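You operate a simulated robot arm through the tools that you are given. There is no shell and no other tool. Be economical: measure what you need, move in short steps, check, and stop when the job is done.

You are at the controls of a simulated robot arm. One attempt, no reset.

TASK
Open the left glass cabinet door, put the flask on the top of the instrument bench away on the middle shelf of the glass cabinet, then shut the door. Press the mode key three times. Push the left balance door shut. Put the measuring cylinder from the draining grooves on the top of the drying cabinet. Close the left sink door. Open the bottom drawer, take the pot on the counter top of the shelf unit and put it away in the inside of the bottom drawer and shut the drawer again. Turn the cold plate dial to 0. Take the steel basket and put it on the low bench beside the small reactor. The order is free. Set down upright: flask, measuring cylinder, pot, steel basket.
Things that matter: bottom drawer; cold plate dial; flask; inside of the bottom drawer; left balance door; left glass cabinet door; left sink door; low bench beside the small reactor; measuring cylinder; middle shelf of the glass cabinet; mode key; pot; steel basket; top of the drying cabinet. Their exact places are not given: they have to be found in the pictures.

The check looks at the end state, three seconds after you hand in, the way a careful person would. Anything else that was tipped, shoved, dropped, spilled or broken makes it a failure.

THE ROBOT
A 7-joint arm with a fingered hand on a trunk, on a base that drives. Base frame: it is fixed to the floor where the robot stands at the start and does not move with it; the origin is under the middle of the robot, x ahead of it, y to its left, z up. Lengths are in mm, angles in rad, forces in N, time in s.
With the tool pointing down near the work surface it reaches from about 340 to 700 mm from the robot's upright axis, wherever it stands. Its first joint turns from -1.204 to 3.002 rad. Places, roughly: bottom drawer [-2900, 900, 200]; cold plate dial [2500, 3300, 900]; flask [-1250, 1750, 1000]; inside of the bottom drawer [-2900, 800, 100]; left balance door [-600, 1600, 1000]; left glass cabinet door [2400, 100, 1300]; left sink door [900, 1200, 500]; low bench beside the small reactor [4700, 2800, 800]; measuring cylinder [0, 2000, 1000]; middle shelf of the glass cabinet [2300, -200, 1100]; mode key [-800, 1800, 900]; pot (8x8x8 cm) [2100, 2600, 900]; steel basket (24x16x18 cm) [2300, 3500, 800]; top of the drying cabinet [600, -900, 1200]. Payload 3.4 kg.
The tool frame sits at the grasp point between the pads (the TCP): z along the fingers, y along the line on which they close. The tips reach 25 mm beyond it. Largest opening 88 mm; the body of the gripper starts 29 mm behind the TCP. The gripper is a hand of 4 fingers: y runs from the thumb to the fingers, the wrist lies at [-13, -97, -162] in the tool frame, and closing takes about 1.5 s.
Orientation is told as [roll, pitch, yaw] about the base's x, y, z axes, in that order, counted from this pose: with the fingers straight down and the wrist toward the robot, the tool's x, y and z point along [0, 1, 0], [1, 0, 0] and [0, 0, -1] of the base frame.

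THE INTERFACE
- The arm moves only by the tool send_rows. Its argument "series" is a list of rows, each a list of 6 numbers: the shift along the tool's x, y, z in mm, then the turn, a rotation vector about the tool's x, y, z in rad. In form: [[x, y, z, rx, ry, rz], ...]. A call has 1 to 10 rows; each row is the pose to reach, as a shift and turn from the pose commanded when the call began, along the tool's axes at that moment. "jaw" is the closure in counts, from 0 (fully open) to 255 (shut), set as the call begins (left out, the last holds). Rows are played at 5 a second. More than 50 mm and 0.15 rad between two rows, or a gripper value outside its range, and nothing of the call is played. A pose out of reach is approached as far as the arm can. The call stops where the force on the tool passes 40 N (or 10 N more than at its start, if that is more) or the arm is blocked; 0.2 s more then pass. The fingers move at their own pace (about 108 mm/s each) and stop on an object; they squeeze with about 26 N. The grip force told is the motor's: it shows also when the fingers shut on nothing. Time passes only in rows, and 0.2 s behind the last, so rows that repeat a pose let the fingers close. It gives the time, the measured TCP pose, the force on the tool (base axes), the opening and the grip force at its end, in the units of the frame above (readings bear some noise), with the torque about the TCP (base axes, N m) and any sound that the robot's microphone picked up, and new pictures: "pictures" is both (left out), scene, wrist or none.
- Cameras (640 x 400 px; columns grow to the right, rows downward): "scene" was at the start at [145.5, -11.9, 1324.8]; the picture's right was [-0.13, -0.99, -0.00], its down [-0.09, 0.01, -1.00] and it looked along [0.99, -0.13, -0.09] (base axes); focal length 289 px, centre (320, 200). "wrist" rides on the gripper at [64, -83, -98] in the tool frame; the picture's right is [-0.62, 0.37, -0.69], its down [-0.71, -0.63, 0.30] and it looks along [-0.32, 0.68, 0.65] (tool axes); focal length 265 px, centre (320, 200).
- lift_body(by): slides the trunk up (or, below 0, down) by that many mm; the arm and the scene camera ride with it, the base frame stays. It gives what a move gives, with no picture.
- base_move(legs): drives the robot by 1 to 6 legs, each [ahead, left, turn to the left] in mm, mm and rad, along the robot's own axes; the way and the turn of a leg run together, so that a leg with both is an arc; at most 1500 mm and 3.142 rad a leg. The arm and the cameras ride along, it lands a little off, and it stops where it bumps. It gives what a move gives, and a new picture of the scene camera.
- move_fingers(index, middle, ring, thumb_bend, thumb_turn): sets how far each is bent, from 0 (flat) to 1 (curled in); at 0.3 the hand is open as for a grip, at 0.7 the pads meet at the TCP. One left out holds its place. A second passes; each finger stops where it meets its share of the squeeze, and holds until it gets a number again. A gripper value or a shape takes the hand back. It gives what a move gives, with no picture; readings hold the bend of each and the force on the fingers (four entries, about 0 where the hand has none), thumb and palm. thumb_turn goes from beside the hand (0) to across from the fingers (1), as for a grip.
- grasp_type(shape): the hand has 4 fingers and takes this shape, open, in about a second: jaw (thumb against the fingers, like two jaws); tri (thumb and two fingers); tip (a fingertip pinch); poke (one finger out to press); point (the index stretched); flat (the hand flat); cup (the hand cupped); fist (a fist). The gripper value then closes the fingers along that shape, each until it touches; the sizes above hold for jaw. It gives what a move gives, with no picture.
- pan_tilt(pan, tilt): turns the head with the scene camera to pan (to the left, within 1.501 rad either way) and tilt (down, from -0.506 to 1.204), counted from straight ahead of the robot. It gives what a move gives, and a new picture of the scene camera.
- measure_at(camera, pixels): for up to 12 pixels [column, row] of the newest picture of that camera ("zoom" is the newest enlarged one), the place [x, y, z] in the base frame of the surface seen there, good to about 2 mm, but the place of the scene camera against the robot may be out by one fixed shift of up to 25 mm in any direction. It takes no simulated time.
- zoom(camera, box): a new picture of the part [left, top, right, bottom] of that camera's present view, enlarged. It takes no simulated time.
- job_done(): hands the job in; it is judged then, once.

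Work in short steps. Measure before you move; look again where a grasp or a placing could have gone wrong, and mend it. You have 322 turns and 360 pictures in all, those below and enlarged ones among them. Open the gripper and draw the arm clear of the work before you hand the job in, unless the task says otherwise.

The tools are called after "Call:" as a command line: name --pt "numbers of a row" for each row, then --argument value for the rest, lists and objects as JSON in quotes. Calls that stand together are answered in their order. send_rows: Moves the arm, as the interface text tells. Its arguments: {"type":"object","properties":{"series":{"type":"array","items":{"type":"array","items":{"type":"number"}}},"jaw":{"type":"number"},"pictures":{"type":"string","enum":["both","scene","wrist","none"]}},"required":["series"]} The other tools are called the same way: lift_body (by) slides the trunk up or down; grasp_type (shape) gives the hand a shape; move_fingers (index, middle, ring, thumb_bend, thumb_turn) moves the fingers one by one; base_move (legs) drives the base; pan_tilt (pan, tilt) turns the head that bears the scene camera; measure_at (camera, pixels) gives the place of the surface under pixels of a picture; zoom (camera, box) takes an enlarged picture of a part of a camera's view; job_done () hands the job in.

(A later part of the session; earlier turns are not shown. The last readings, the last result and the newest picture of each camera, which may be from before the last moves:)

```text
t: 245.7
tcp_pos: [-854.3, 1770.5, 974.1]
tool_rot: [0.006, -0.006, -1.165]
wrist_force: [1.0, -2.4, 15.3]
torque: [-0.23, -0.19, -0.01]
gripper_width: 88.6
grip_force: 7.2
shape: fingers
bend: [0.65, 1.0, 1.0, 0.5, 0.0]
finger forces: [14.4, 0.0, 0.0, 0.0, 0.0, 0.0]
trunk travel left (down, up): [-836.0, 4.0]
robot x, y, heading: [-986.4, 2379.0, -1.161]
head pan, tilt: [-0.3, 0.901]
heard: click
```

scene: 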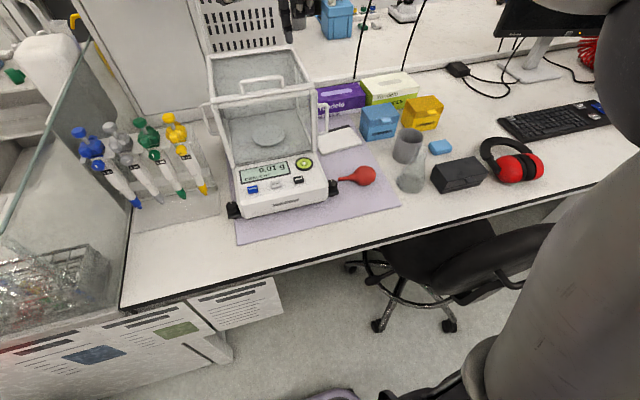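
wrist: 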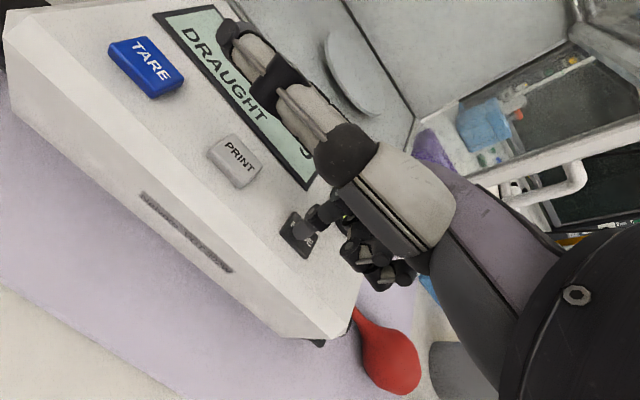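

A click was heard – one press. Release 12 mm and see whether a release makes sound.

Call:
send_rows --pt "0 0 -6 0 0 0" --pt "0 0 -12 0 0 0" --pt "0 0 -12 0 0 0" --pictures "wrist"

Call:
send_rows --pt "0 0 6 0 0 0" --pt "0 0 8 0 0 0" --pt "0 0 10 0 0 0" --pt "0 0 12 0 0 0" --pictures "none"

Call:
send_rows --pt "0 0 -6 0 0 0" --pt "0 0 -12 0 0 0" --pt "0 0 -12 0 0 0" --pictures "none"

```text
t: 246.5
tcp_pos: [-854.4, 1771.6, 982.5]
tool_rot: [0.006, 0.003, -1.164]
wrist_force: [0.4, 0.5, -0.4]
torque: [-0.05, -0.04, 0.02]
gripper_width: 88.7
grip_force: 0.0
shape: fingers
bend: [0.65, 1.0, 1.0, 0.5, 0.0]
finger forces: [0.0, 0.1, 0.0, 0.0, 0.1, 0.0]
trunk travel left (down, up): [-836.0, 4.0]
robot x, y, heading: [-984.2, 2379.0, -1.16]
head pan, tilt: [-0.3, 0.901]
```

wrist: 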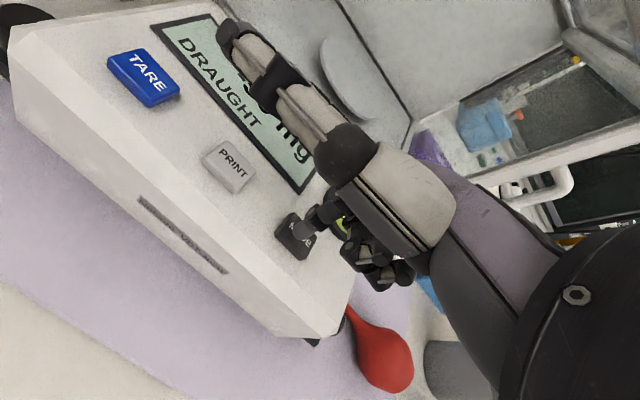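

```text
t: 247.5
tcp_pos: [-854.6, 1770.8, 974.4]
tool_rot: [0.006, -0.006, -1.166]
wrist_force: [1.6, -2.0, 13.7]
torque: [-0.17, -0.2, -0.01]
gripper_width: 88.5
grip_force: 6.8
shape: fingers
bend: [0.65, 1.0, 1.0, 0.5, 0.0]
finger forces: [13.2, 0.0, 0.0, 0.0, 0.0, 0.1]
trunk travel left (down, up): [-836.0, 4.0]
robot x, y, heading: [-985.7, 2377.8, -1.161]
head pan, tilt: [-0.3, 0.901]
heard: click
```

```text
t: 248.3
tcp_pos: [-855.6, 1770.8, 980.8]
tool_rot: [0.005, 0.0, -1.167]
wrist_force: [1.4, 0.0, -0.6]
torque: [0.02, 0.02, 0.03]
gripper_width: 88.8
grip_force: 0.1
shape: fingers
bend: [0.65, 1.0, 1.0, 0.5, 0.0]
finger forces: [0.0, 0.1, 0.2, 0.0, 0.1, 0.0]
trunk travel left (down, up): [-836.0, 4.0]
robot x, y, heading: [-984.6, 2380.6, -1.163]
head pan, tilt: [-0.3, 0.901]
```

Unit changed to "mg" after the first press; second click heard. Third press, then lift well away.

Call:
send_rows --pt "0 0 6 0 0 0" --pt "0 0 8 0 0 0" --pt "0 0 10 0 0 0" --pt "0 0 12 0 0 0" --pictures "none"

Call:
send_rows --pt "0 0 -12 0 0 0" --pt "0 0 -50 0 0 0" --pt "0 0 -95 0 0 0" --pt "0 0 -140 0 0 0" --pt "0 0 -185 0 0 0" --pt "0 0 -230 0 0 0" --pictures "wrist"

```text
t: 249.3
tcp_pos: [-855.6, 1769.5, 973.5]
tool_rot: [0.007, -0.008, -1.166]
wrist_force: [-0.5, -2.6, 14.5]
torque: [-0.2, -0.21, -0.05]
gripper_width: 88.9
grip_force: 7.2
shape: fingers
bend: [0.65, 1.0, 1.0, 0.5, 0.0]
finger forces: [14.4, 0.1, 0.0, 0.1, 0.0, 0.0]
trunk travel left (down, up): [-836.0, 4.0]
robot x, y, heading: [-986.3, 2374.0, -1.166]
head pan, tilt: [-0.3, 0.901]
heard: click
```

```text
t: 250.7
tcp_pos: [-856.5, 1770.9, 1201.6]
tool_rot: [0.006, 0.0, -1.166]
wrist_force: [-0.3, 0.4, -0.6]
torque: [0.04, -0.01, 0.03]
gripper_width: 88.9
grip_force: 0.1
shape: fingers
bend: [0.65, 1.0, 1.0, 0.5, 0.0]
finger forces: [0.0, 0.1, 0.0, 0.1, 0.0, 0.0]
trunk travel left (down, up): [-836.0, 4.0]
robot x, y, heading: [-987.0, 2378.1, -1.162]
head pan, tilt: [-0.3, 0.901]
```

wrist: 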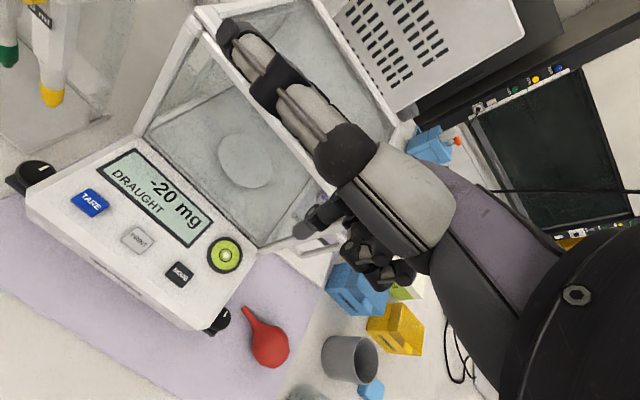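

All three presses clicked. Now toward the left balance door: drive left 190 and look.

Call:
base_move --legs '[[0, 190, 0]]'

Call:
send_rows --pt "0 0 0 0 0 0" --pictures "wrist"

```text
t: 252.2
tcp_pos: [-685.1, 1844.2, 1201.4]
tool_rot: [0.006, -0.001, -1.164]
wrist_force: [-0.1, -0.3, 0.3]
torque: [0.01, -0.02, -0.02]
gripper_width: 88.6
grip_force: 0.1
shape: fingers
bend: [0.65, 1.0, 1.0, 0.5, 0.0]
finger forces: [0.0, 0.1, 0.0, 0.1, 0.0, 0.0]
trunk travel left (down, up): [-836.0, 4.0]
robot x, y, heading: [-819.1, 2452.8, -1.163]
head pan, tilt: [-0.3, 0.901]
```

scene: 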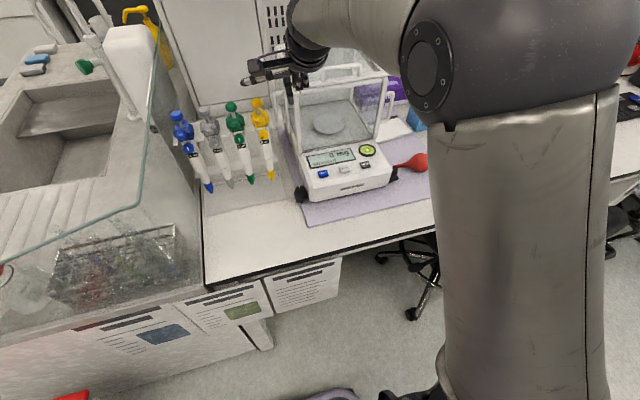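

```text
t: 252.6
tcp_pos: [-685.4, 1842.9, 1201.8]
tool_rot: [0.005, 0.001, -1.165]
wrist_force: [-0.5, 0.4, 0.2]
torque: [0.0, -0.02, 0.03]
gripper_width: 88.5
grip_force: 0.0
shape: fingers
bend: [0.65, 1.0, 1.0, 0.5, 0.0]
finger forces: [0.1, 0.0, 0.0, 0.0, 0.0, 0.0]
trunk travel left (down, up): [-836.0, 4.0]
robot x, y, heading: [-815.6, 2456.1, -1.162]
head pan, tilt: [-0.3, 0.901]
```

wrist: 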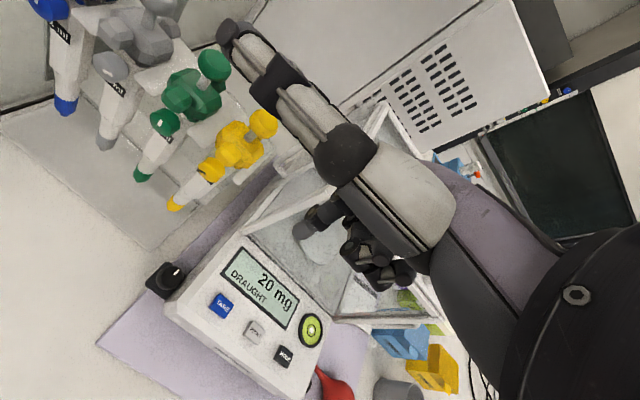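

The thumb would foul the pipettes. Reshape: ring finger out as the pusher (on the balance side), others and thumb folded.

Call:
move_fingers --index 1.0 --middle 1.0 --ring 0.65 --thumb_turn 1.0 --thumb_bend 0.9

Call:
pan_tilt --pan 0.0 --tilt 0.6

Call:
zoom --camera "scene" --box '[180, 60, 380, 200]'

Call:
send_rows --pt "0 0 0 0 0 0" --pictures "wrist"

```text
t: 253.6
tcp_pos: [-685.8, 1844.0, 1201.5]
tool_rot: [0.006, 0.001, -1.164]
wrist_force: [0.5, 0.4, -0.6]
torque: [0.03, 0.01, -0.02]
gripper_width: 29.0
grip_force: 0.0
shape: fingers
bend: [1.0, 1.0, 0.65, 0.87, 0.95]
finger forces: [0.1, 0.1, 0.1, 0.0, 0.0, 0.1]
trunk travel left (down, up): [-836.0, 4.0]
robot x, y, heading: [-816.7, 2453.7, -1.16]
head pan, tilt: [-0.3, 0.901]
```

```text
t: 254.4
tcp_pos: [-685.3, 1843.6, 1201.2]
tool_rot: [0.005, 0.0, -1.164]
wrist_force: [-0.4, -0.3, -1.0]
torque: [-0.01, 0.0, 0.03]
gripper_width: 29.2
grip_force: 0.1
shape: fingers
bend: [1.0, 1.0, 0.65, 0.87, 0.95]
finger forces: [0.0, 0.1, 0.0, 0.1, 0.1, 0.0]
trunk travel left (down, up): [-836.0, 4.0]
robot x, y, heading: [-817.3, 2454.2, -1.16]
head pan, tilt: [0.0, 0.6]
```

scene: 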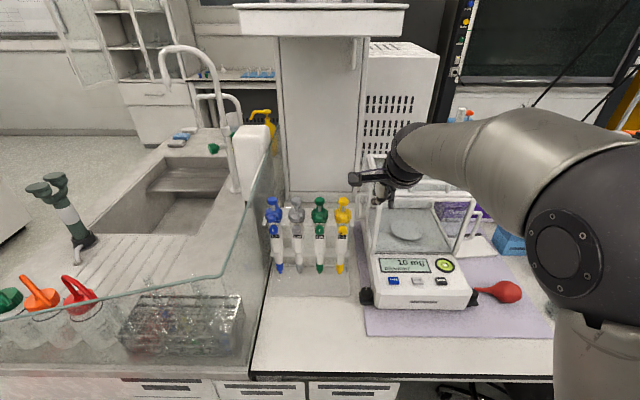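

```text
2.86 times, centred on (280, 130) of scene
```

zoom: 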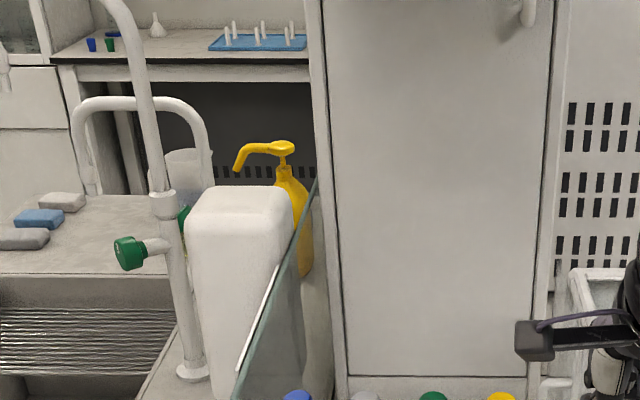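

```text
t: 254.8
tcp_pos: [-684.2, 1844.3, 1201.2]
tool_rot: [0.006, 0.001, -1.166]
wrist_force: [-1.0, 0.3, 0.7]
torque: [0.02, -0.02, -0.01]
gripper_width: 28.9
grip_force: 0.2
shape: fingers
bend: [1.0, 1.0, 0.65, 0.87, 0.95]
finger forces: [0.0, 0.0, 0.0, 0.1, 0.0, 0.0]
trunk travel left (down, up): [-836.0, 4.0]
robot x, y, heading: [-815.7, 2456.0, -1.159]
head pan, tilt: [0.0, 0.6]
```

wrist: 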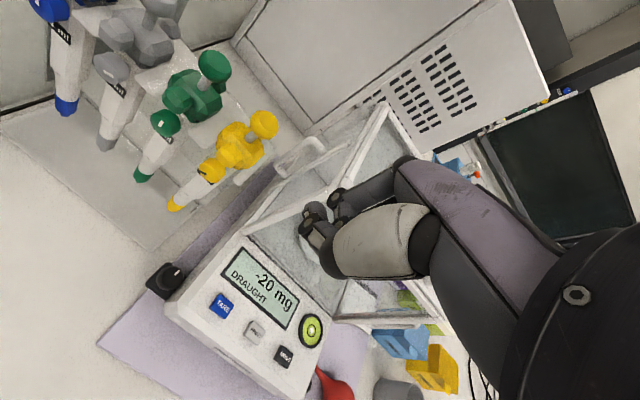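

Call:
measure_at --camera "wrist" --pixels '[[280, 165], [300, 145], [320, 145], [290, 155], [283, 172], [250, 220], [345, 110], [265, 120], [215, 65]]'

Call:
zoom --camera "scene" --box '[340, 140, 480, 260]'

```text
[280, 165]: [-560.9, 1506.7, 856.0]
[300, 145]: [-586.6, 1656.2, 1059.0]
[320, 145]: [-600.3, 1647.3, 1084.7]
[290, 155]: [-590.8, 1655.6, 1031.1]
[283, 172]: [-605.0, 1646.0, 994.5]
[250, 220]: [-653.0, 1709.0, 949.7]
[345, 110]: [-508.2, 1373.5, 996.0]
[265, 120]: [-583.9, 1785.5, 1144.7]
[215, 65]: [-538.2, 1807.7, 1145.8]
```

```text
3.33 times, centred on (410, 200) of scene
```

zoom: 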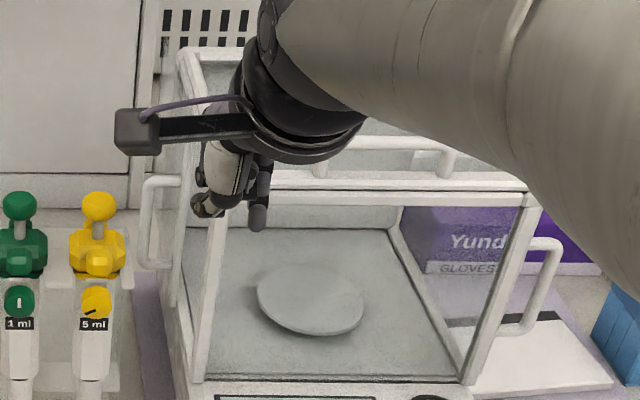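

Call:
measure_at --camera "zoom" --pixels '[[258, 224], [258, 210], [262, 190], [205, 208], [215, 175], [150, 230], [145, 190], [100, 200], [135, 130], [530, 290]]'

```text
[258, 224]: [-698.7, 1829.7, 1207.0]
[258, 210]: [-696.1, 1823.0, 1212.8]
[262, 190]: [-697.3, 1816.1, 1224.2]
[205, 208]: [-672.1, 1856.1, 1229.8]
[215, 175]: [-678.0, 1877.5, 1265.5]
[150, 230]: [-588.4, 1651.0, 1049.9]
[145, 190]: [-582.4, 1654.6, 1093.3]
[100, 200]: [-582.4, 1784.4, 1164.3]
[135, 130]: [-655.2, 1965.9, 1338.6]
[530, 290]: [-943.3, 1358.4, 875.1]
```

Call:
measure_at --camera "scene" --pixels '[[255, 372], [400, 375], [520, 378], [270, 390], [350, 392], [180, 390], [120, 385], [450, 350]]'

Call:
pan_tilt --pan 0.0 --tilt 1.15

```text
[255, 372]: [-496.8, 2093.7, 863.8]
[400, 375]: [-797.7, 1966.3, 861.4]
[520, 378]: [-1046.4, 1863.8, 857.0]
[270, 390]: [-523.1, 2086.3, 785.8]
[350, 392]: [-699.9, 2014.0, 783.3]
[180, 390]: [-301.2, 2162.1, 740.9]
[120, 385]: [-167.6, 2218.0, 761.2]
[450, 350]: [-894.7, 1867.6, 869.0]
```

```text
t: 255.8
tcp_pos: [-685.5, 1843.0, 1201.9]
tool_rot: [0.004, 0.0, -1.163]
wrist_force: [0.1, 0.2, 0.1]
torque: [-0.05, 0.02, 0.01]
gripper_width: 29.0
grip_force: 0.0
shape: fingers
bend: [1.0, 1.0, 0.65, 0.87, 0.95]
finger forces: [0.0, 0.1, 0.1, 0.0, 0.0, 0.1]
trunk travel left (down, up): [-836.0, 4.0]
robot x, y, heading: [-813.6, 2453.8, -1.162]
head pan, tilt: [0.0, 1.15]
```

scene: 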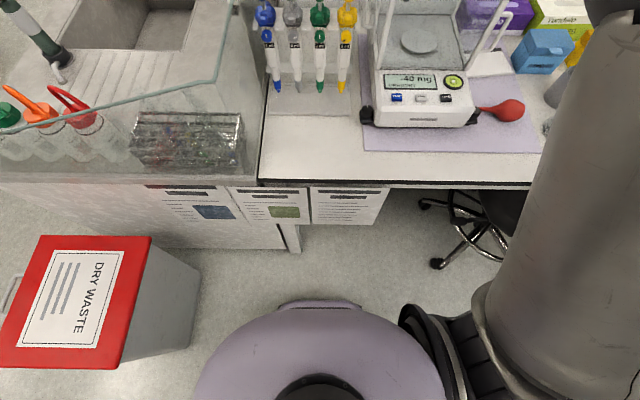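

Call:
measure_at --camera "scene" --pixels '[[320, 303], [280, 310], [360, 308], [320, 295], [295, 250], [280, 235], [440, 265], [420, 205]]'

```text
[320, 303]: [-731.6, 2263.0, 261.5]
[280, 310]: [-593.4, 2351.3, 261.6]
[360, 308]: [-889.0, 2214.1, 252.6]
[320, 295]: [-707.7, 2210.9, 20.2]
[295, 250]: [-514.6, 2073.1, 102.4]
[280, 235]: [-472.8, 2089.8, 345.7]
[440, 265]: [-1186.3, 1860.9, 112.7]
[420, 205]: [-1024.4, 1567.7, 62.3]
```

The base front reaches only ~210 mm ahead, so there is room. Shift the hand 30 mm left, then drive 200 ahead.

Call:
send_rows --pt "30 0 -10 0 0 0" --pt "30 0 -10 0 0 0" --pictures "none"

Call:
base_move --legs '[[200, 0, 0]]'

Call:
pan_tilt --pan -0.05 --tilt 0.7

Call:
send_rows --pt "0 0 0 0 0 0" --pictures "wrist"

Call:
zoom --camera "scene" --box '[240, 80, 440, 260]'

```text
t: 256.4
tcp_pos: [-658.5, 1855.7, 1211.0]
tool_rot: [0.006, 0.0, -1.165]
wrist_force: [-0.4, -0.9, -1.5]
torque: [0.01, 0.01, 0.03]
gripper_width: 28.9
grip_force: 0.1
shape: fingers
bend: [1.0, 1.0, 0.65, 0.87, 0.95]
finger forces: [0.0, 0.1, 0.0, 0.0, 0.1, 0.1]
trunk travel left (down, up): [-836.0, 4.0]
robot x, y, heading: [-813.0, 2452.5, -1.158]
head pan, tilt: [0.0, 1.15]
```

```text
t: 258.0
tcp_pos: [-574.3, 1672.4, 1210.7]
tool_rot: [0.007, -0.001, -1.158]
wrist_force: [0.5, 1.0, 0.1]
torque: [-0.02, -0.03, 0.01]
gripper_width: 28.9
grip_force: 0.0
shape: fingers
bend: [1.0, 1.0, 0.65, 0.87, 0.95]
finger forces: [0.0, 0.1, 0.0, 0.0, 0.0, 0.1]
trunk travel left (down, up): [-836.0, 4.0]
robot x, y, heading: [-734.8, 2271.2, -1.162]
head pan, tilt: [0.0, 1.15]
```

scene: 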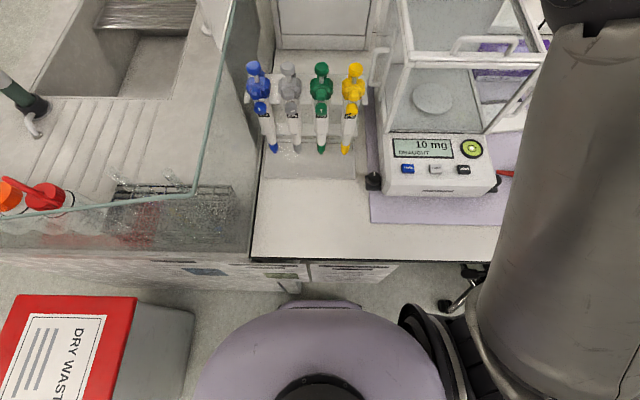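

```text
t: 258.9
tcp_pos: [-574.5, 1673.6, 1210.8]
tool_rot: [0.005, -0.004, -1.16]
wrist_force: [0.1, 0.7, 0.1]
torque: [0.0, -0.01, -0.04]
gripper_width: 29.0
grip_force: 0.1
shape: fingers
bend: [1.0, 1.0, 0.65, 0.87, 0.95]
finger forces: [0.0, 0.1, 0.0, 0.0, 0.0, 0.0]
trunk travel left (down, up): [-836.0, 4.0]
robot x, y, heading: [-733.6, 2267.1, -1.155]
head pan, tilt: [-0.051, 0.7]
```

scene: 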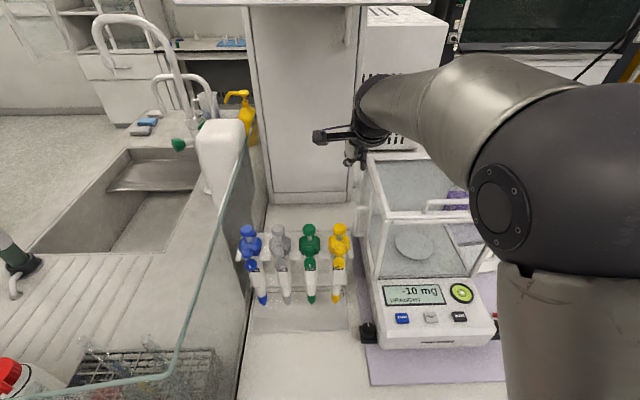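

```text
t: 259.3
tcp_pos: [-574.9, 1673.8, 1212.5]
tool_rot: [0.005, -0.001, -1.159]
wrist_force: [0.2, -0.8, 0.2]
torque: [0.04, 0.0, 0.0]
gripper_width: 28.8
grip_force: 0.1
shape: fingers
bend: [1.0, 1.0, 0.65, 0.87, 0.95]
finger forces: [0.0, 0.0, 0.0, 0.1, 0.1, 0.0]
trunk travel left (down, up): [-836.0, 4.0]
robot x, y, heading: [-732.4, 2270.2, -1.155]
head pan, tilt: [-0.051, 0.7]
```

wrist: 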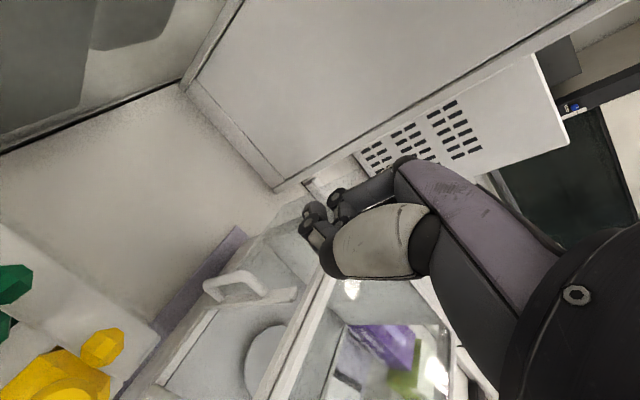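

```text
2.22 times, centred on (340, 170) of scene
```

zoom: 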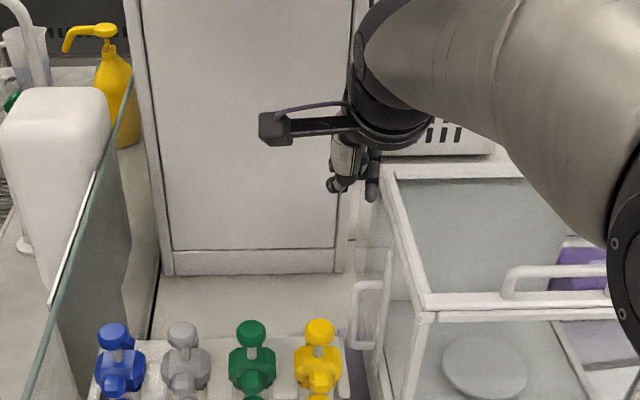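

Call:
measure_at --camera "wrist" --pixels '[[210, 285], [235, 278], [260, 290], [245, 295], [280, 300], [300, 360], [270, 250], [280, 205], [100, 345]]'

Call:
measure_at --camera "zoom" --pixels '[[372, 195], [375, 180], [333, 185], [360, 300], [372, 345], [320, 325], [390, 250], [415, 300], [340, 270]]'

```text
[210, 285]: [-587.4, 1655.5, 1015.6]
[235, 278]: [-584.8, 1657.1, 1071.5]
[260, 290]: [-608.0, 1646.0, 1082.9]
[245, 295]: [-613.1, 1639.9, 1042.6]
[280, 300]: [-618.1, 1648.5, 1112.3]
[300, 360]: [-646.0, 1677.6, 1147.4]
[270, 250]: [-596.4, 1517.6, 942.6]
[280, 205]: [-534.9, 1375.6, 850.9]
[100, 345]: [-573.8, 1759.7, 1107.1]
```

```text
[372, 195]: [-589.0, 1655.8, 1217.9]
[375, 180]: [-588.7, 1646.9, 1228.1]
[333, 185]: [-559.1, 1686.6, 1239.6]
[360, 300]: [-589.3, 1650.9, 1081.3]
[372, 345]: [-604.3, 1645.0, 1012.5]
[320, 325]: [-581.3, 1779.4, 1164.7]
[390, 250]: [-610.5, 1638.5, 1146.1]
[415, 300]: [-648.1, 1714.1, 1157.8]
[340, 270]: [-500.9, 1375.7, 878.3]
```

The ring tip is right above the handle bar. Move 26 mm forward (behind the bar), then descend 130 mm in steps.

Call:
send_rows --pt "-3 26 0 0 0 0" --pt "-3 26 35 0 0 0" --pt "-3 26 70 0 0 0" --pt "-3 26 100 0 0 0" --pt "-3 26 120 0 0 0" --pt "-3 26 132 0 0 0" --pictures "both"

Call:
zoom --camera "scene" --box '[260, 120, 420, 280]'

```text
t: 260.7
tcp_pos: [-567.3, 1647.3, 1080.9]
tool_rot: [0.006, -0.003, -1.161]
wrist_force: [-1.1, 0.3, -0.8]
torque: [-0.05, -0.01, -0.01]
gripper_width: 29.0
grip_force: 0.1
shape: fingers
bend: [1.0, 1.0, 0.65, 0.87, 0.95]
finger forces: [0.1, 0.1, 0.0, 0.1, 0.0, 0.0]
trunk travel left (down, up): [-836.0, 4.0]
robot x, y, heading: [-731.9, 2270.2, -1.155]
head pan, tilt: [-0.051, 0.7]
```

scene: 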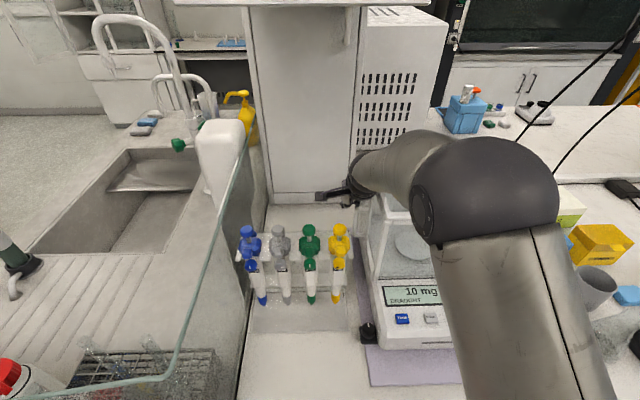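
wrist: 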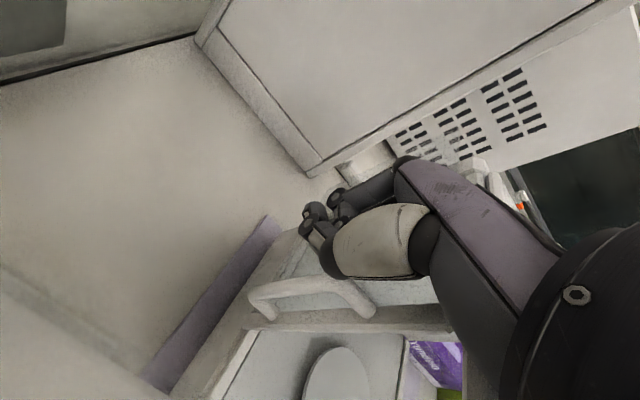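

```text
2.50 times, centred on (340, 200) of scene
```

zoom: 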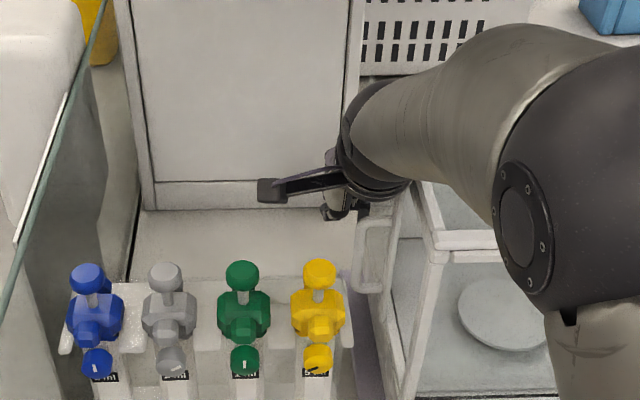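

Call:
measure_at --camera "zoom" --pixels '[[272, 190], [268, 200], [300, 190], [330, 212], [352, 210], [320, 268], [318, 315], [380, 225]]'

Call:
send_rows --pt "0 -8 0 0 0 0" --pt "0 -16 0 0 0 0" --pt "0 -22 0 0 0 0" --pt "0 -28 0 0 0 0" --pictures "wrist"

```text
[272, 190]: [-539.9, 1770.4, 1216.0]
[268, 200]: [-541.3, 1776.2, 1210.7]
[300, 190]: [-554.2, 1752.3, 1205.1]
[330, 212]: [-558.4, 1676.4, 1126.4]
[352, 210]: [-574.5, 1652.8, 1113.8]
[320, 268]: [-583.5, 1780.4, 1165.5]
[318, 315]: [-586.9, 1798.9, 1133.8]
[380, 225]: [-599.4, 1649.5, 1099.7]
```

```text
t: 261.7
tcp_pos: [-579.0, 1673.9, 1079.9]
tool_rot: [0.005, -0.002, -1.159]
wrist_force: [-0.7, -0.1, 0.0]
torque: [-0.01, 0.02, 0.0]
gripper_width: 28.7
grip_force: 0.6
shape: fingers
bend: [1.0, 1.0, 0.64, 0.87, 0.95]
finger forces: [0.0, 0.0, 0.6, 0.1, 0.1, 0.1]
trunk travel left (down, up): [-836.0, 4.0]
robot x, y, heading: [-734.6, 2267.3, -1.158]
head pan, tilt: [-0.051, 0.7]
```

wrist: 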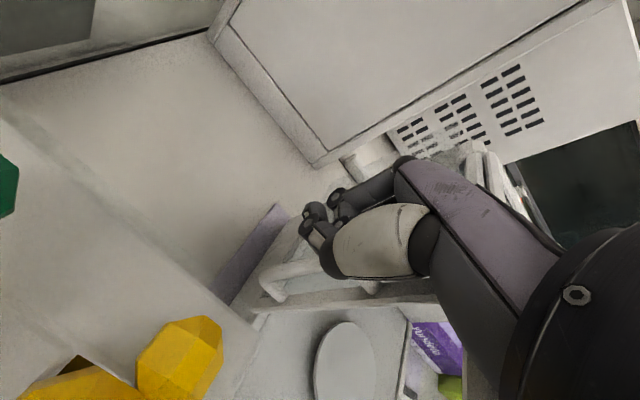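

Contact is light and the handle follows. Open the thumb a little so it stays clear of the yellow pipette, then continue pulling.

Call:
move_fingers --thumb_bend 0.45

Call:
send_rows --pt "-1 -8 0 0 0 0" --pt "-2 -16 0 0 0 0" --pt "-3 -24 0 0 0 0" --pt "-4 -32 0 0 0 0" --pt "-4 -40 0 0 0 0" --pictures "both"

Call:
zoom --camera "scene" --box '[260, 120, 420, 280]'

```text
t: 262.7
tcp_pos: [-578.5, 1673.2, 1078.4]
tool_rot: [0.005, 0.0, -1.159]
wrist_force: [0.3, 0.3, 0.0]
torque: [0.02, -0.03, -0.02]
gripper_width: 46.2
grip_force: 0.2
shape: fingers
bend: [1.0, 1.0, 0.64, 0.45, 0.99]
finger forces: [0.0, 0.1, 0.3, 0.1, 0.1, 0.1]
trunk travel left (down, up): [-836.0, 4.0]
robot x, y, heading: [-735.3, 2266.7, -1.159]
head pan, tilt: [-0.051, 0.7]
```

```text
t: 263.9
tcp_pos: [-597.5, 1708.4, 1080.3]
tool_rot: [0.006, 0.001, -1.159]
wrist_force: [0.2, -0.7, -0.3]
torque: [-0.02, 0.01, -0.02]
gripper_width: 46.3
grip_force: 0.5
shape: fingers
bend: [1.0, 1.0, 0.64, 0.45, 0.99]
finger forces: [0.0, 1.0, 0.4, 0.0, 0.1, 0.0]
trunk travel left (down, up): [-836.0, 4.0]
robot x, y, heading: [-736.7, 2266.1, -1.156]
head pan, tilt: [-0.051, 0.7]
```

scene: 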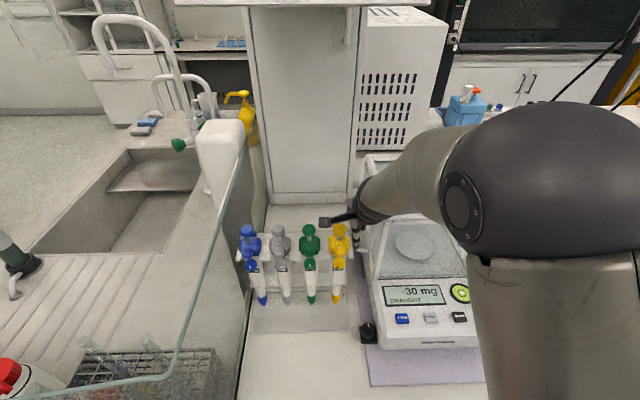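
wrist: 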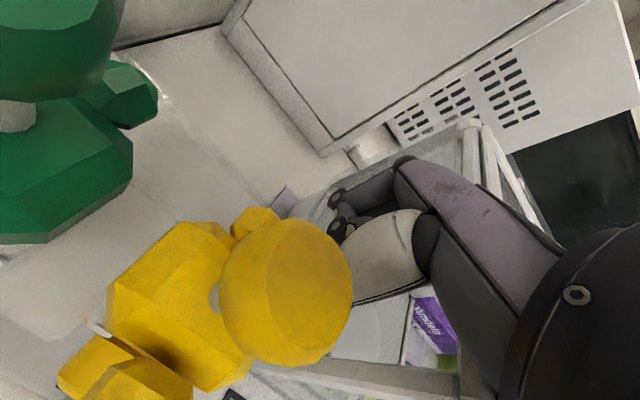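

```text
2.50 times, centred on (340, 200) of scene
```

zoom: 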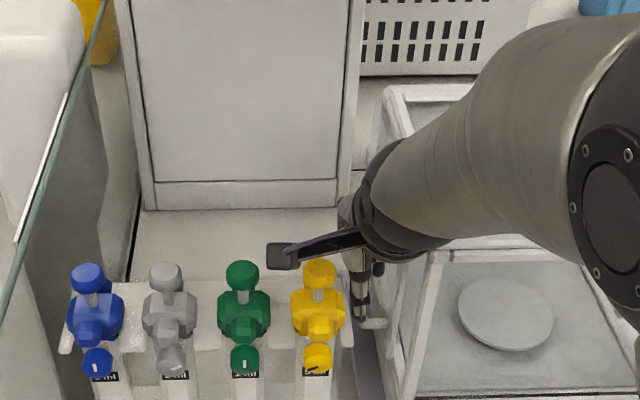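

Call:
measure_at --camera "zoom" --pixels '[[358, 295], [353, 290], [358, 315], [343, 315], [318, 315], [378, 270], [375, 323], [350, 330]]'

```text
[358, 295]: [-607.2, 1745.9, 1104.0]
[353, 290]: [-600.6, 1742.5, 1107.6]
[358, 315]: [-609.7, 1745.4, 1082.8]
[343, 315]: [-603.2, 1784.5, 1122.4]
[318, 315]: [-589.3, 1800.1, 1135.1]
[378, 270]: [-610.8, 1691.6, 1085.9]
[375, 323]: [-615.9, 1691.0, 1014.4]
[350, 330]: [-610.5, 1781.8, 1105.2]
```

Thumb has ~10 mm clearance to the yellow pipette. Continue with a 3 mm shift away from it.

Call:
send_rows --pt "-2 -6 0 0 0 0" --pt "-3 -12 0 0 0 0" --pt "-3 -18 0 0 0 0" --pt "-3 -24 0 0 0 0" --pt "-3 -30 0 0 0 0" --pictures "both"

Call:
zoom --camera "scene" --box '[280, 180, 480, 340]'

```text
t: 265.1
tcp_pos: [-611.2, 1735.1, 1080.3]
tool_rot: [0.006, -0.004, -1.158]
wrist_force: [1.8, 0.6, 6.0]
torque: [-0.06, 0.01, 0.02]
gripper_width: 46.2
grip_force: 2.9
shape: fingers
bend: [1.0, 1.0, 0.65, 0.45, 0.99]
finger forces: [0.0, 5.9, 0.0, 0.1, 0.1, 0.0]
trunk travel left (down, up): [-836.0, 4.0]
robot x, y, heading: [-731.4, 2268.8, -1.157]
head pan, tilt: [-0.051, 0.7]
```

scene: 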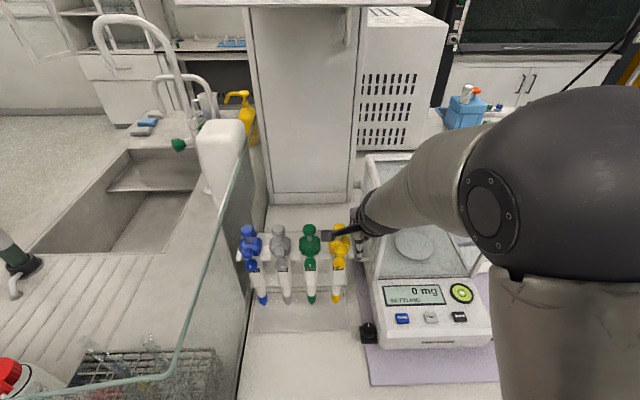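
wrist: 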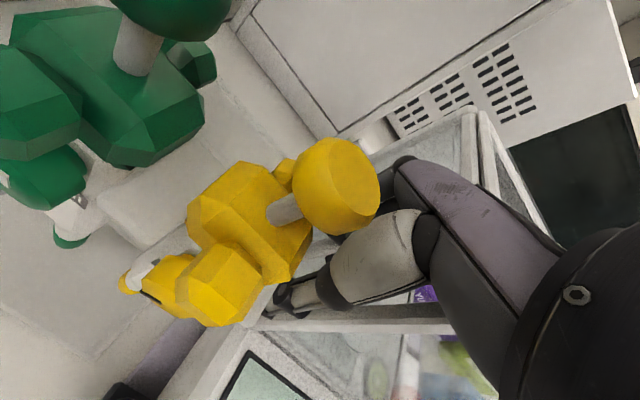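

```text
2.50 times, centred on (380, 260) of scene
```

zoom: 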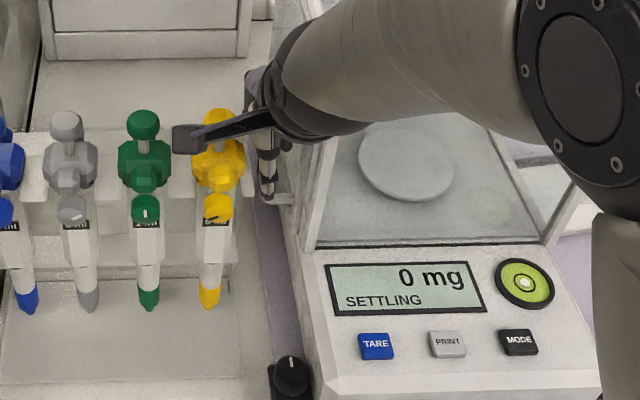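

The display switched from DRAUGHT to SETTLING. Push a few more mm to be sure it is at its stop.

Call:
send_rows --pt "0 -3 -2 0 0 0" --pt "0 -6 -2 0 0 0" --pt "0 -9 -2 0 0 0" --pictures "scene"

Call:
zoom --camera "scene" --box '[280, 180, 480, 340]'

```text
t: 265.9
tcp_pos: [-615.1, 1743.2, 1079.8]
tool_rot: [0.004, -0.002, -1.159]
wrist_force: [0.9, -0.4, 0.9]
torque: [-0.03, 0.03, 0.02]
gripper_width: 45.7
grip_force: 1.6
shape: fingers
bend: [1.0, 1.0, 0.65, 0.45, 0.99]
finger forces: [0.1, 1.3, 0.0, 0.0, 0.0, 0.0]
trunk travel left (down, up): [-836.0, 4.0]
robot x, y, heading: [-737.7, 2267.4, -1.162]
head pan, tilt: [-0.051, 0.7]
```

scene: 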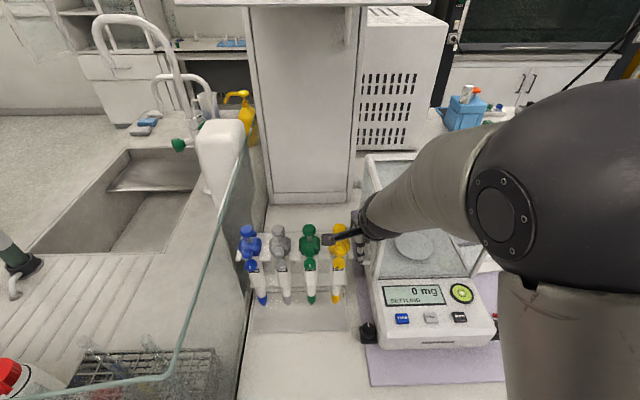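

```text
2.50 times, centred on (380, 260) of scene
```

zoom: 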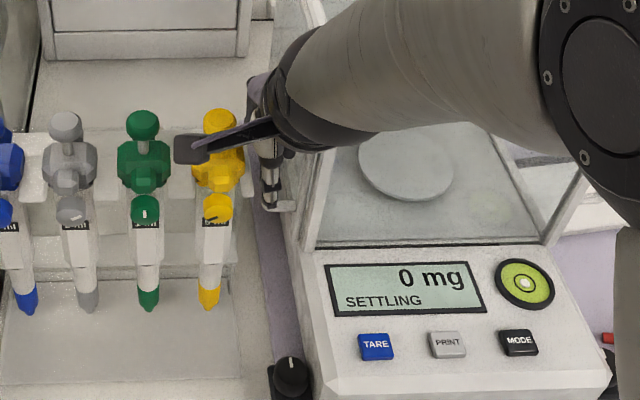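

Call:
measure_at --camera "zoom" --pixels '[[278, 206], [288, 204], [285, 160], [268, 190], [555, 215], [300, 180], [580, 215], [570, 190]]'

Call:
send_rows --pt "0 0 -25 0 0 0" --pt "0 10 -50 0 0 0" --pt "0 30 -90 0 0 0" --pt "0 30 -130 0 0 0" --pictures "both"

```text
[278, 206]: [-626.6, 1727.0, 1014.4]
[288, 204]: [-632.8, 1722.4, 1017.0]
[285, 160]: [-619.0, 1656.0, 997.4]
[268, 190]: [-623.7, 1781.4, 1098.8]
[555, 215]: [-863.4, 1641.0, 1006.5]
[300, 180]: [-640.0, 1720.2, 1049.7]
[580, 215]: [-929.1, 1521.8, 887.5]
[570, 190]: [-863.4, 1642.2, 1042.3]
```

```text
t: 266.9
tcp_pos: [-603.9, 1715.5, 1212.4]
tool_rot: [0.007, -0.003, -1.158]
wrist_force: [0.0, -0.2, 1.1]
torque: [-0.04, -0.01, -0.01]
gripper_width: 46.1
grip_force: 0.0
shape: fingers
bend: [1.0, 1.0, 0.65, 0.45, 0.99]
finger forces: [0.0, 0.0, 0.0, 0.0, 0.0, 0.1]
trunk travel left (down, up): [-836.0, 4.0]
robot x, y, heading: [-734.0, 2269.5, -1.156]
head pan, tilt: [-0.051, 0.7]
```

scene: 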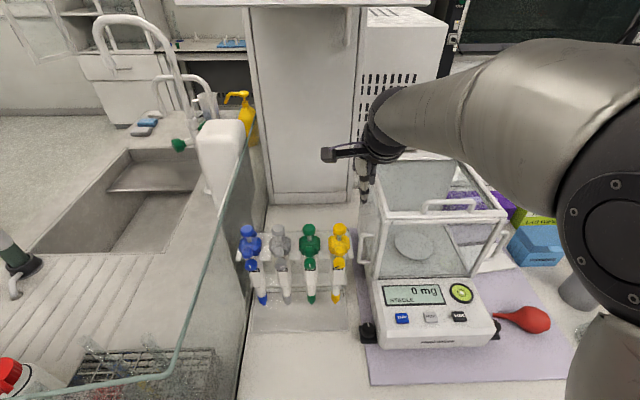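
wrist: 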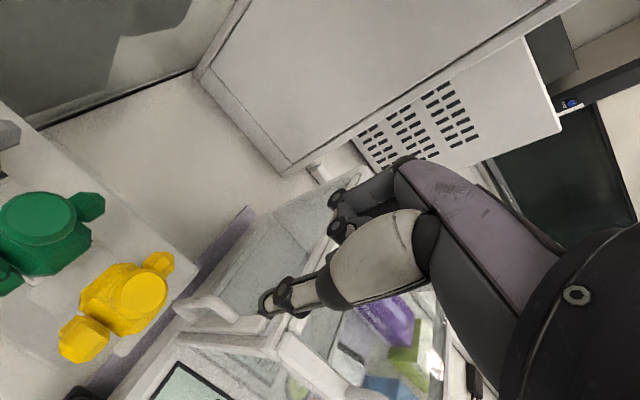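

Display shows STABLE. Zoom to confirm both handles are at the same depth.

Call:
zoom --camera "scene" --box '[330, 150, 530, 310]'

Call:
measure_at --camera "zoom" --pixels '[[85, 255], [80, 225], [90, 278], [535, 230], [540, 260], [100, 250], [140, 160]]'

```text
2.50 times, centred on (430, 230) of scene
```

zoom: 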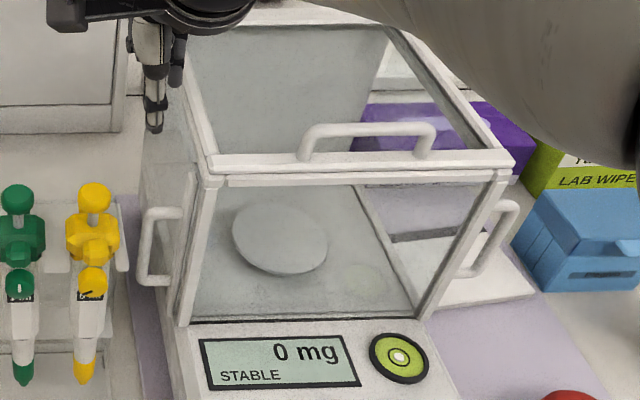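

```text
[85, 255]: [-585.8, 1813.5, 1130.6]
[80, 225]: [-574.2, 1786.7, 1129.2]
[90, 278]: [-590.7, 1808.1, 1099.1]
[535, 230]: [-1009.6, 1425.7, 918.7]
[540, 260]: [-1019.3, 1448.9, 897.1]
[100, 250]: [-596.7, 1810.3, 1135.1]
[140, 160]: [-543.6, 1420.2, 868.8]
```

The left balance door is shut. Open the hand shape, back off and head down the aisle toward the drawer.

Call:
grasp_type --shape "jaw"

Call:
base_move --legs '[[-420, 0, 0], [0, -700, 0]]'

Call:
pan_tilt --pan -0.9 --tilt 0.3

```text
t: 267.8
tcp_pos: [-602.7, 1715.1, 1211.7]
tool_rot: [0.005, -0.003, -1.158]
wrist_force: [1.1, 0.5, -0.4]
torque: [0.01, 0.06, 0.01]
gripper_width: 87.8
grip_force: 0.2
shape: jaw
bend: [0.3, 0.3, 0.3, 0.3, 0.98]
finger forces: [0.0, 0.1, 0.0, 0.1, 0.0, 0.0]
trunk travel left (down, up): [-836.0, 4.0]
robot x, y, heading: [-738.7, 2271.2, -1.155]
head pan, tilt: [-0.051, 0.7]
```

```text
t: 273.8
tcp_pos: [-1426.0, 1827.8, 1210.6]
tool_rot: [0.005, -0.001, -1.176]
wrist_force: [0.3, 0.1, 0.1]
torque: [0.01, 0.02, 0.0]
gripper_width: 87.5
grip_force: 0.0
shape: jaw
bend: [0.3, 0.3, 0.3, 0.3, 0.98]
finger forces: [0.0, 0.1, 0.0, 0.1, 0.0, 0.0]
trunk travel left (down, up): [-836.0, 4.0]
robot x, y, heading: [-1549.9, 2385.9, -1.168]
head pan, tilt: [-0.051, 0.7]
```

scene: 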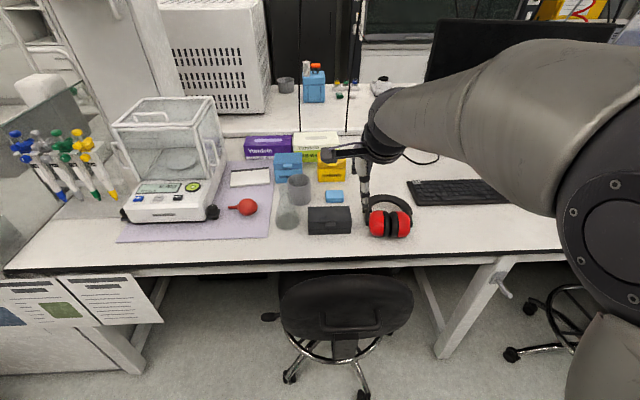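

```text
t: 275.0
tcp_pos: [-1425.7, 1828.1, 1211.0]
tool_rot: [0.005, -0.001, -1.177]
wrist_force: [-0.4, -0.2, -0.5]
torque: [0.02, -0.02, 0.02]
gripper_width: 87.6
grip_force: 0.0
shape: jaw
bend: [0.3, 0.3, 0.3, 0.3, 0.98]
finger forces: [0.0, 0.0, 0.1, 0.0, 0.1, 0.0]
trunk travel left (down, up): [-836.0, 4.0]
robot x, y, heading: [-1549.8, 2391.3, -1.174]
head pan, tilt: [-0.901, 0.3]
```

scene: 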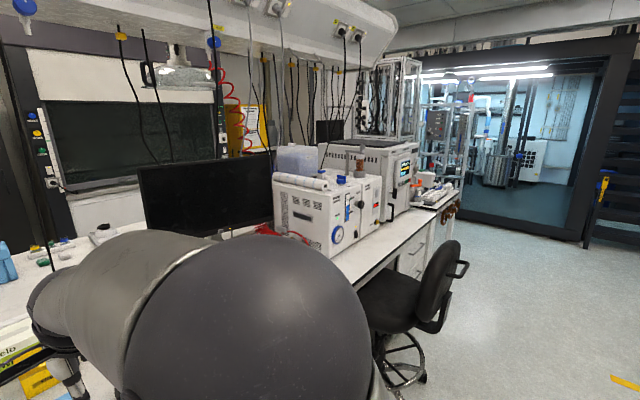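

Call:
zoom --camera "scene" --box '[340, 170, 500, 300]'

Call:
measure_at --camera "scene" --pixels '[[410, 250], [400, 265], [428, 240], [425, 385], [440, 280], [455, 190], [470, 260], [380, 250]]'

```text
3.08 times, centred on (420, 235) of scene
```

zoom: 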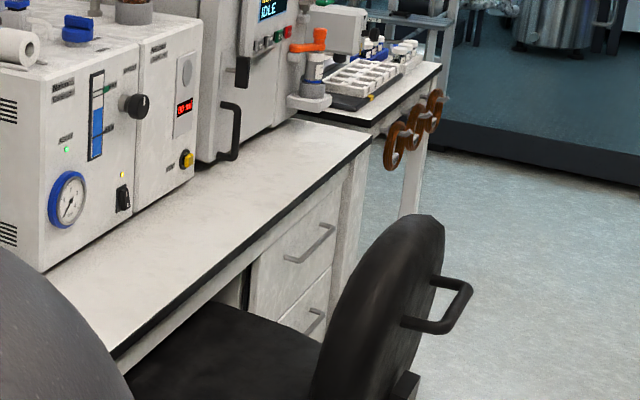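

```text
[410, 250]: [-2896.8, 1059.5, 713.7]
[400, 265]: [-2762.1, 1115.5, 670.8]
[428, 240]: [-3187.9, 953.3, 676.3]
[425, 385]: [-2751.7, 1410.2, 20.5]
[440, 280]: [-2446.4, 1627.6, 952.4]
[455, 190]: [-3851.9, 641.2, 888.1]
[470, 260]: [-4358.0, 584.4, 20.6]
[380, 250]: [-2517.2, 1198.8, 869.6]
```

Drawer unit front is at ≈(-2897,1060), facing the aisle. Drive along the aisle toward it in two stages.

Call:
base_move --legs '[[100, 0, 0], [0, -1100, 0]]'

Call:
pan_tilt --pan -1.5 --tilt 0.5

Call:
pan_tilt --pan -0.6 --tilt 0.6

```text
t: 281.5
tcp_pos: [-2434.2, 1309.1, 1212.5]
tool_rot: [0.006, -0.001, -1.193]
wrist_force: [-0.4, -0.3, -0.6]
torque: [0.01, -0.02, 0.02]
gripper_width: 87.5
grip_force: 0.0
shape: jaw
bend: [0.3, 0.3, 0.3, 0.3, 0.98]
finger forces: [0.0, 0.1, 0.0, 0.1, 0.0, 0.0]
trunk travel left (down, up): [-836.0, 4.0]
robot x, y, heading: [-2549.1, 1870.4, -1.188]
head pan, tilt: [-0.901, 0.3]
```

scene: 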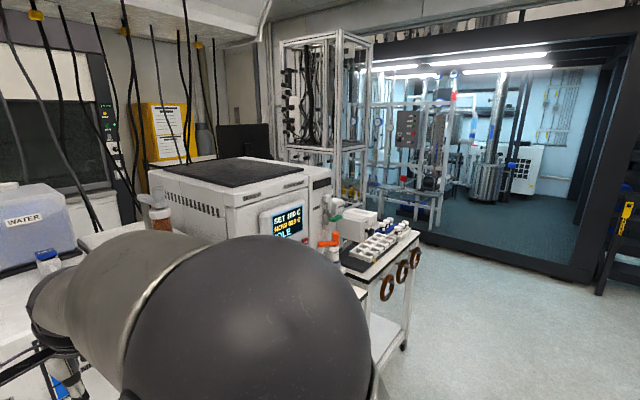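

```text
t: 282.5
tcp_pos: [-2433.7, 1308.9, 1211.8]
tool_rot: [0.006, 0.002, -1.193]
wrist_force: [0.2, -0.4, 0.2]
torque: [0.01, 0.0, -0.02]
gripper_width: 87.9
grip_force: 0.0
shape: jaw
bend: [0.3, 0.3, 0.3, 0.3, 0.98]
finger forces: [0.1, 0.0, 0.0, 0.0, 0.0, 0.0]
trunk travel left (down, up): [-836.0, 4.0]
robot x, y, heading: [-2547.1, 1864.8, -1.189]
head pan, tilt: [-1.499, 0.499]
```

scene: 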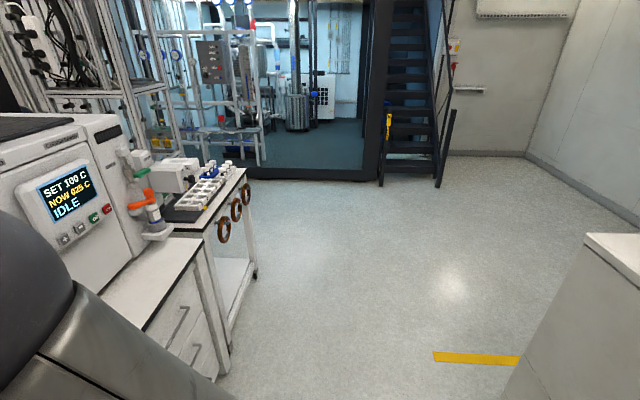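

```text
t: 283.7
tcp_pos: [-2435.4, 1309.7, 1212.1]
tool_rot: [0.005, -0.002, -1.191]
wrist_force: [-0.3, -0.2, -0.8]
torque: [-0.01, 0.03, 0.01]
gripper_width: 87.4
grip_force: 0.1
shape: jaw
bend: [0.3, 0.3, 0.3, 0.3, 0.98]
finger forces: [0.0, 0.0, 0.0, 0.1, 0.0, 0.1]
trunk travel left (down, up): [-836.0, 4.0]
robot x, y, heading: [-2543.7, 1869.3, -1.186]
head pan, tilt: [-0.6, 0.6]
```

scene: 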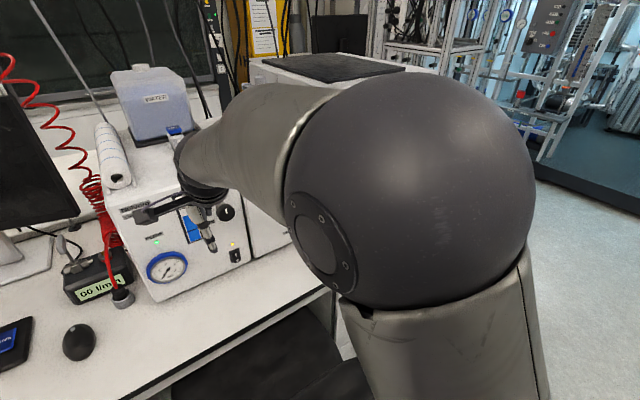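

Call:
pan_tilt --pan -1.5 --tilt 0.8

Call:
measure_at --camera "scene" --pixels '[[590, 170], [520, 300], [560, 190], [620, 180], [180, 240], [190, 280], [205, 190], [215, 310], [140, 260], [200, 215]]'

```text
t: 284.9
tcp_pos: [-2433.9, 1309.0, 1211.0]
tool_rot: [0.003, -0.001, -1.191]
wrist_force: [0.4, 0.3, 0.2]
torque: [0.01, -0.01, 0.0]
gripper_width: 87.8
grip_force: 0.0
shape: jaw
bend: [0.3, 0.3, 0.3, 0.3, 0.98]
finger forces: [0.1, 0.1, 0.1, 0.1, 0.0, 0.0]
trunk travel left (down, up): [-836.0, 4.0]
robot x, y, heading: [-2549.6, 1872.5, -1.193]
head pan, tilt: [-1.499, 0.799]
```

scene: 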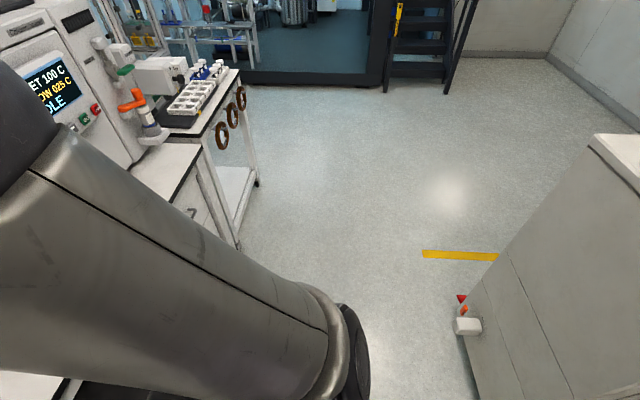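

```text
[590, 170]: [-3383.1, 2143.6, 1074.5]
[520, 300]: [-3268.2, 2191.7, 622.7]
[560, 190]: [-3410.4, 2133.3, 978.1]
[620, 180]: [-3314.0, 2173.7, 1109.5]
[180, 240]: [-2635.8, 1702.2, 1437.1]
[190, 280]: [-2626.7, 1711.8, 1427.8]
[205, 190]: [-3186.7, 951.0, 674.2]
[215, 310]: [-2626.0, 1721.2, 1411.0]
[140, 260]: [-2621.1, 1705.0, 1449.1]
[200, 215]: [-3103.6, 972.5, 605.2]
```

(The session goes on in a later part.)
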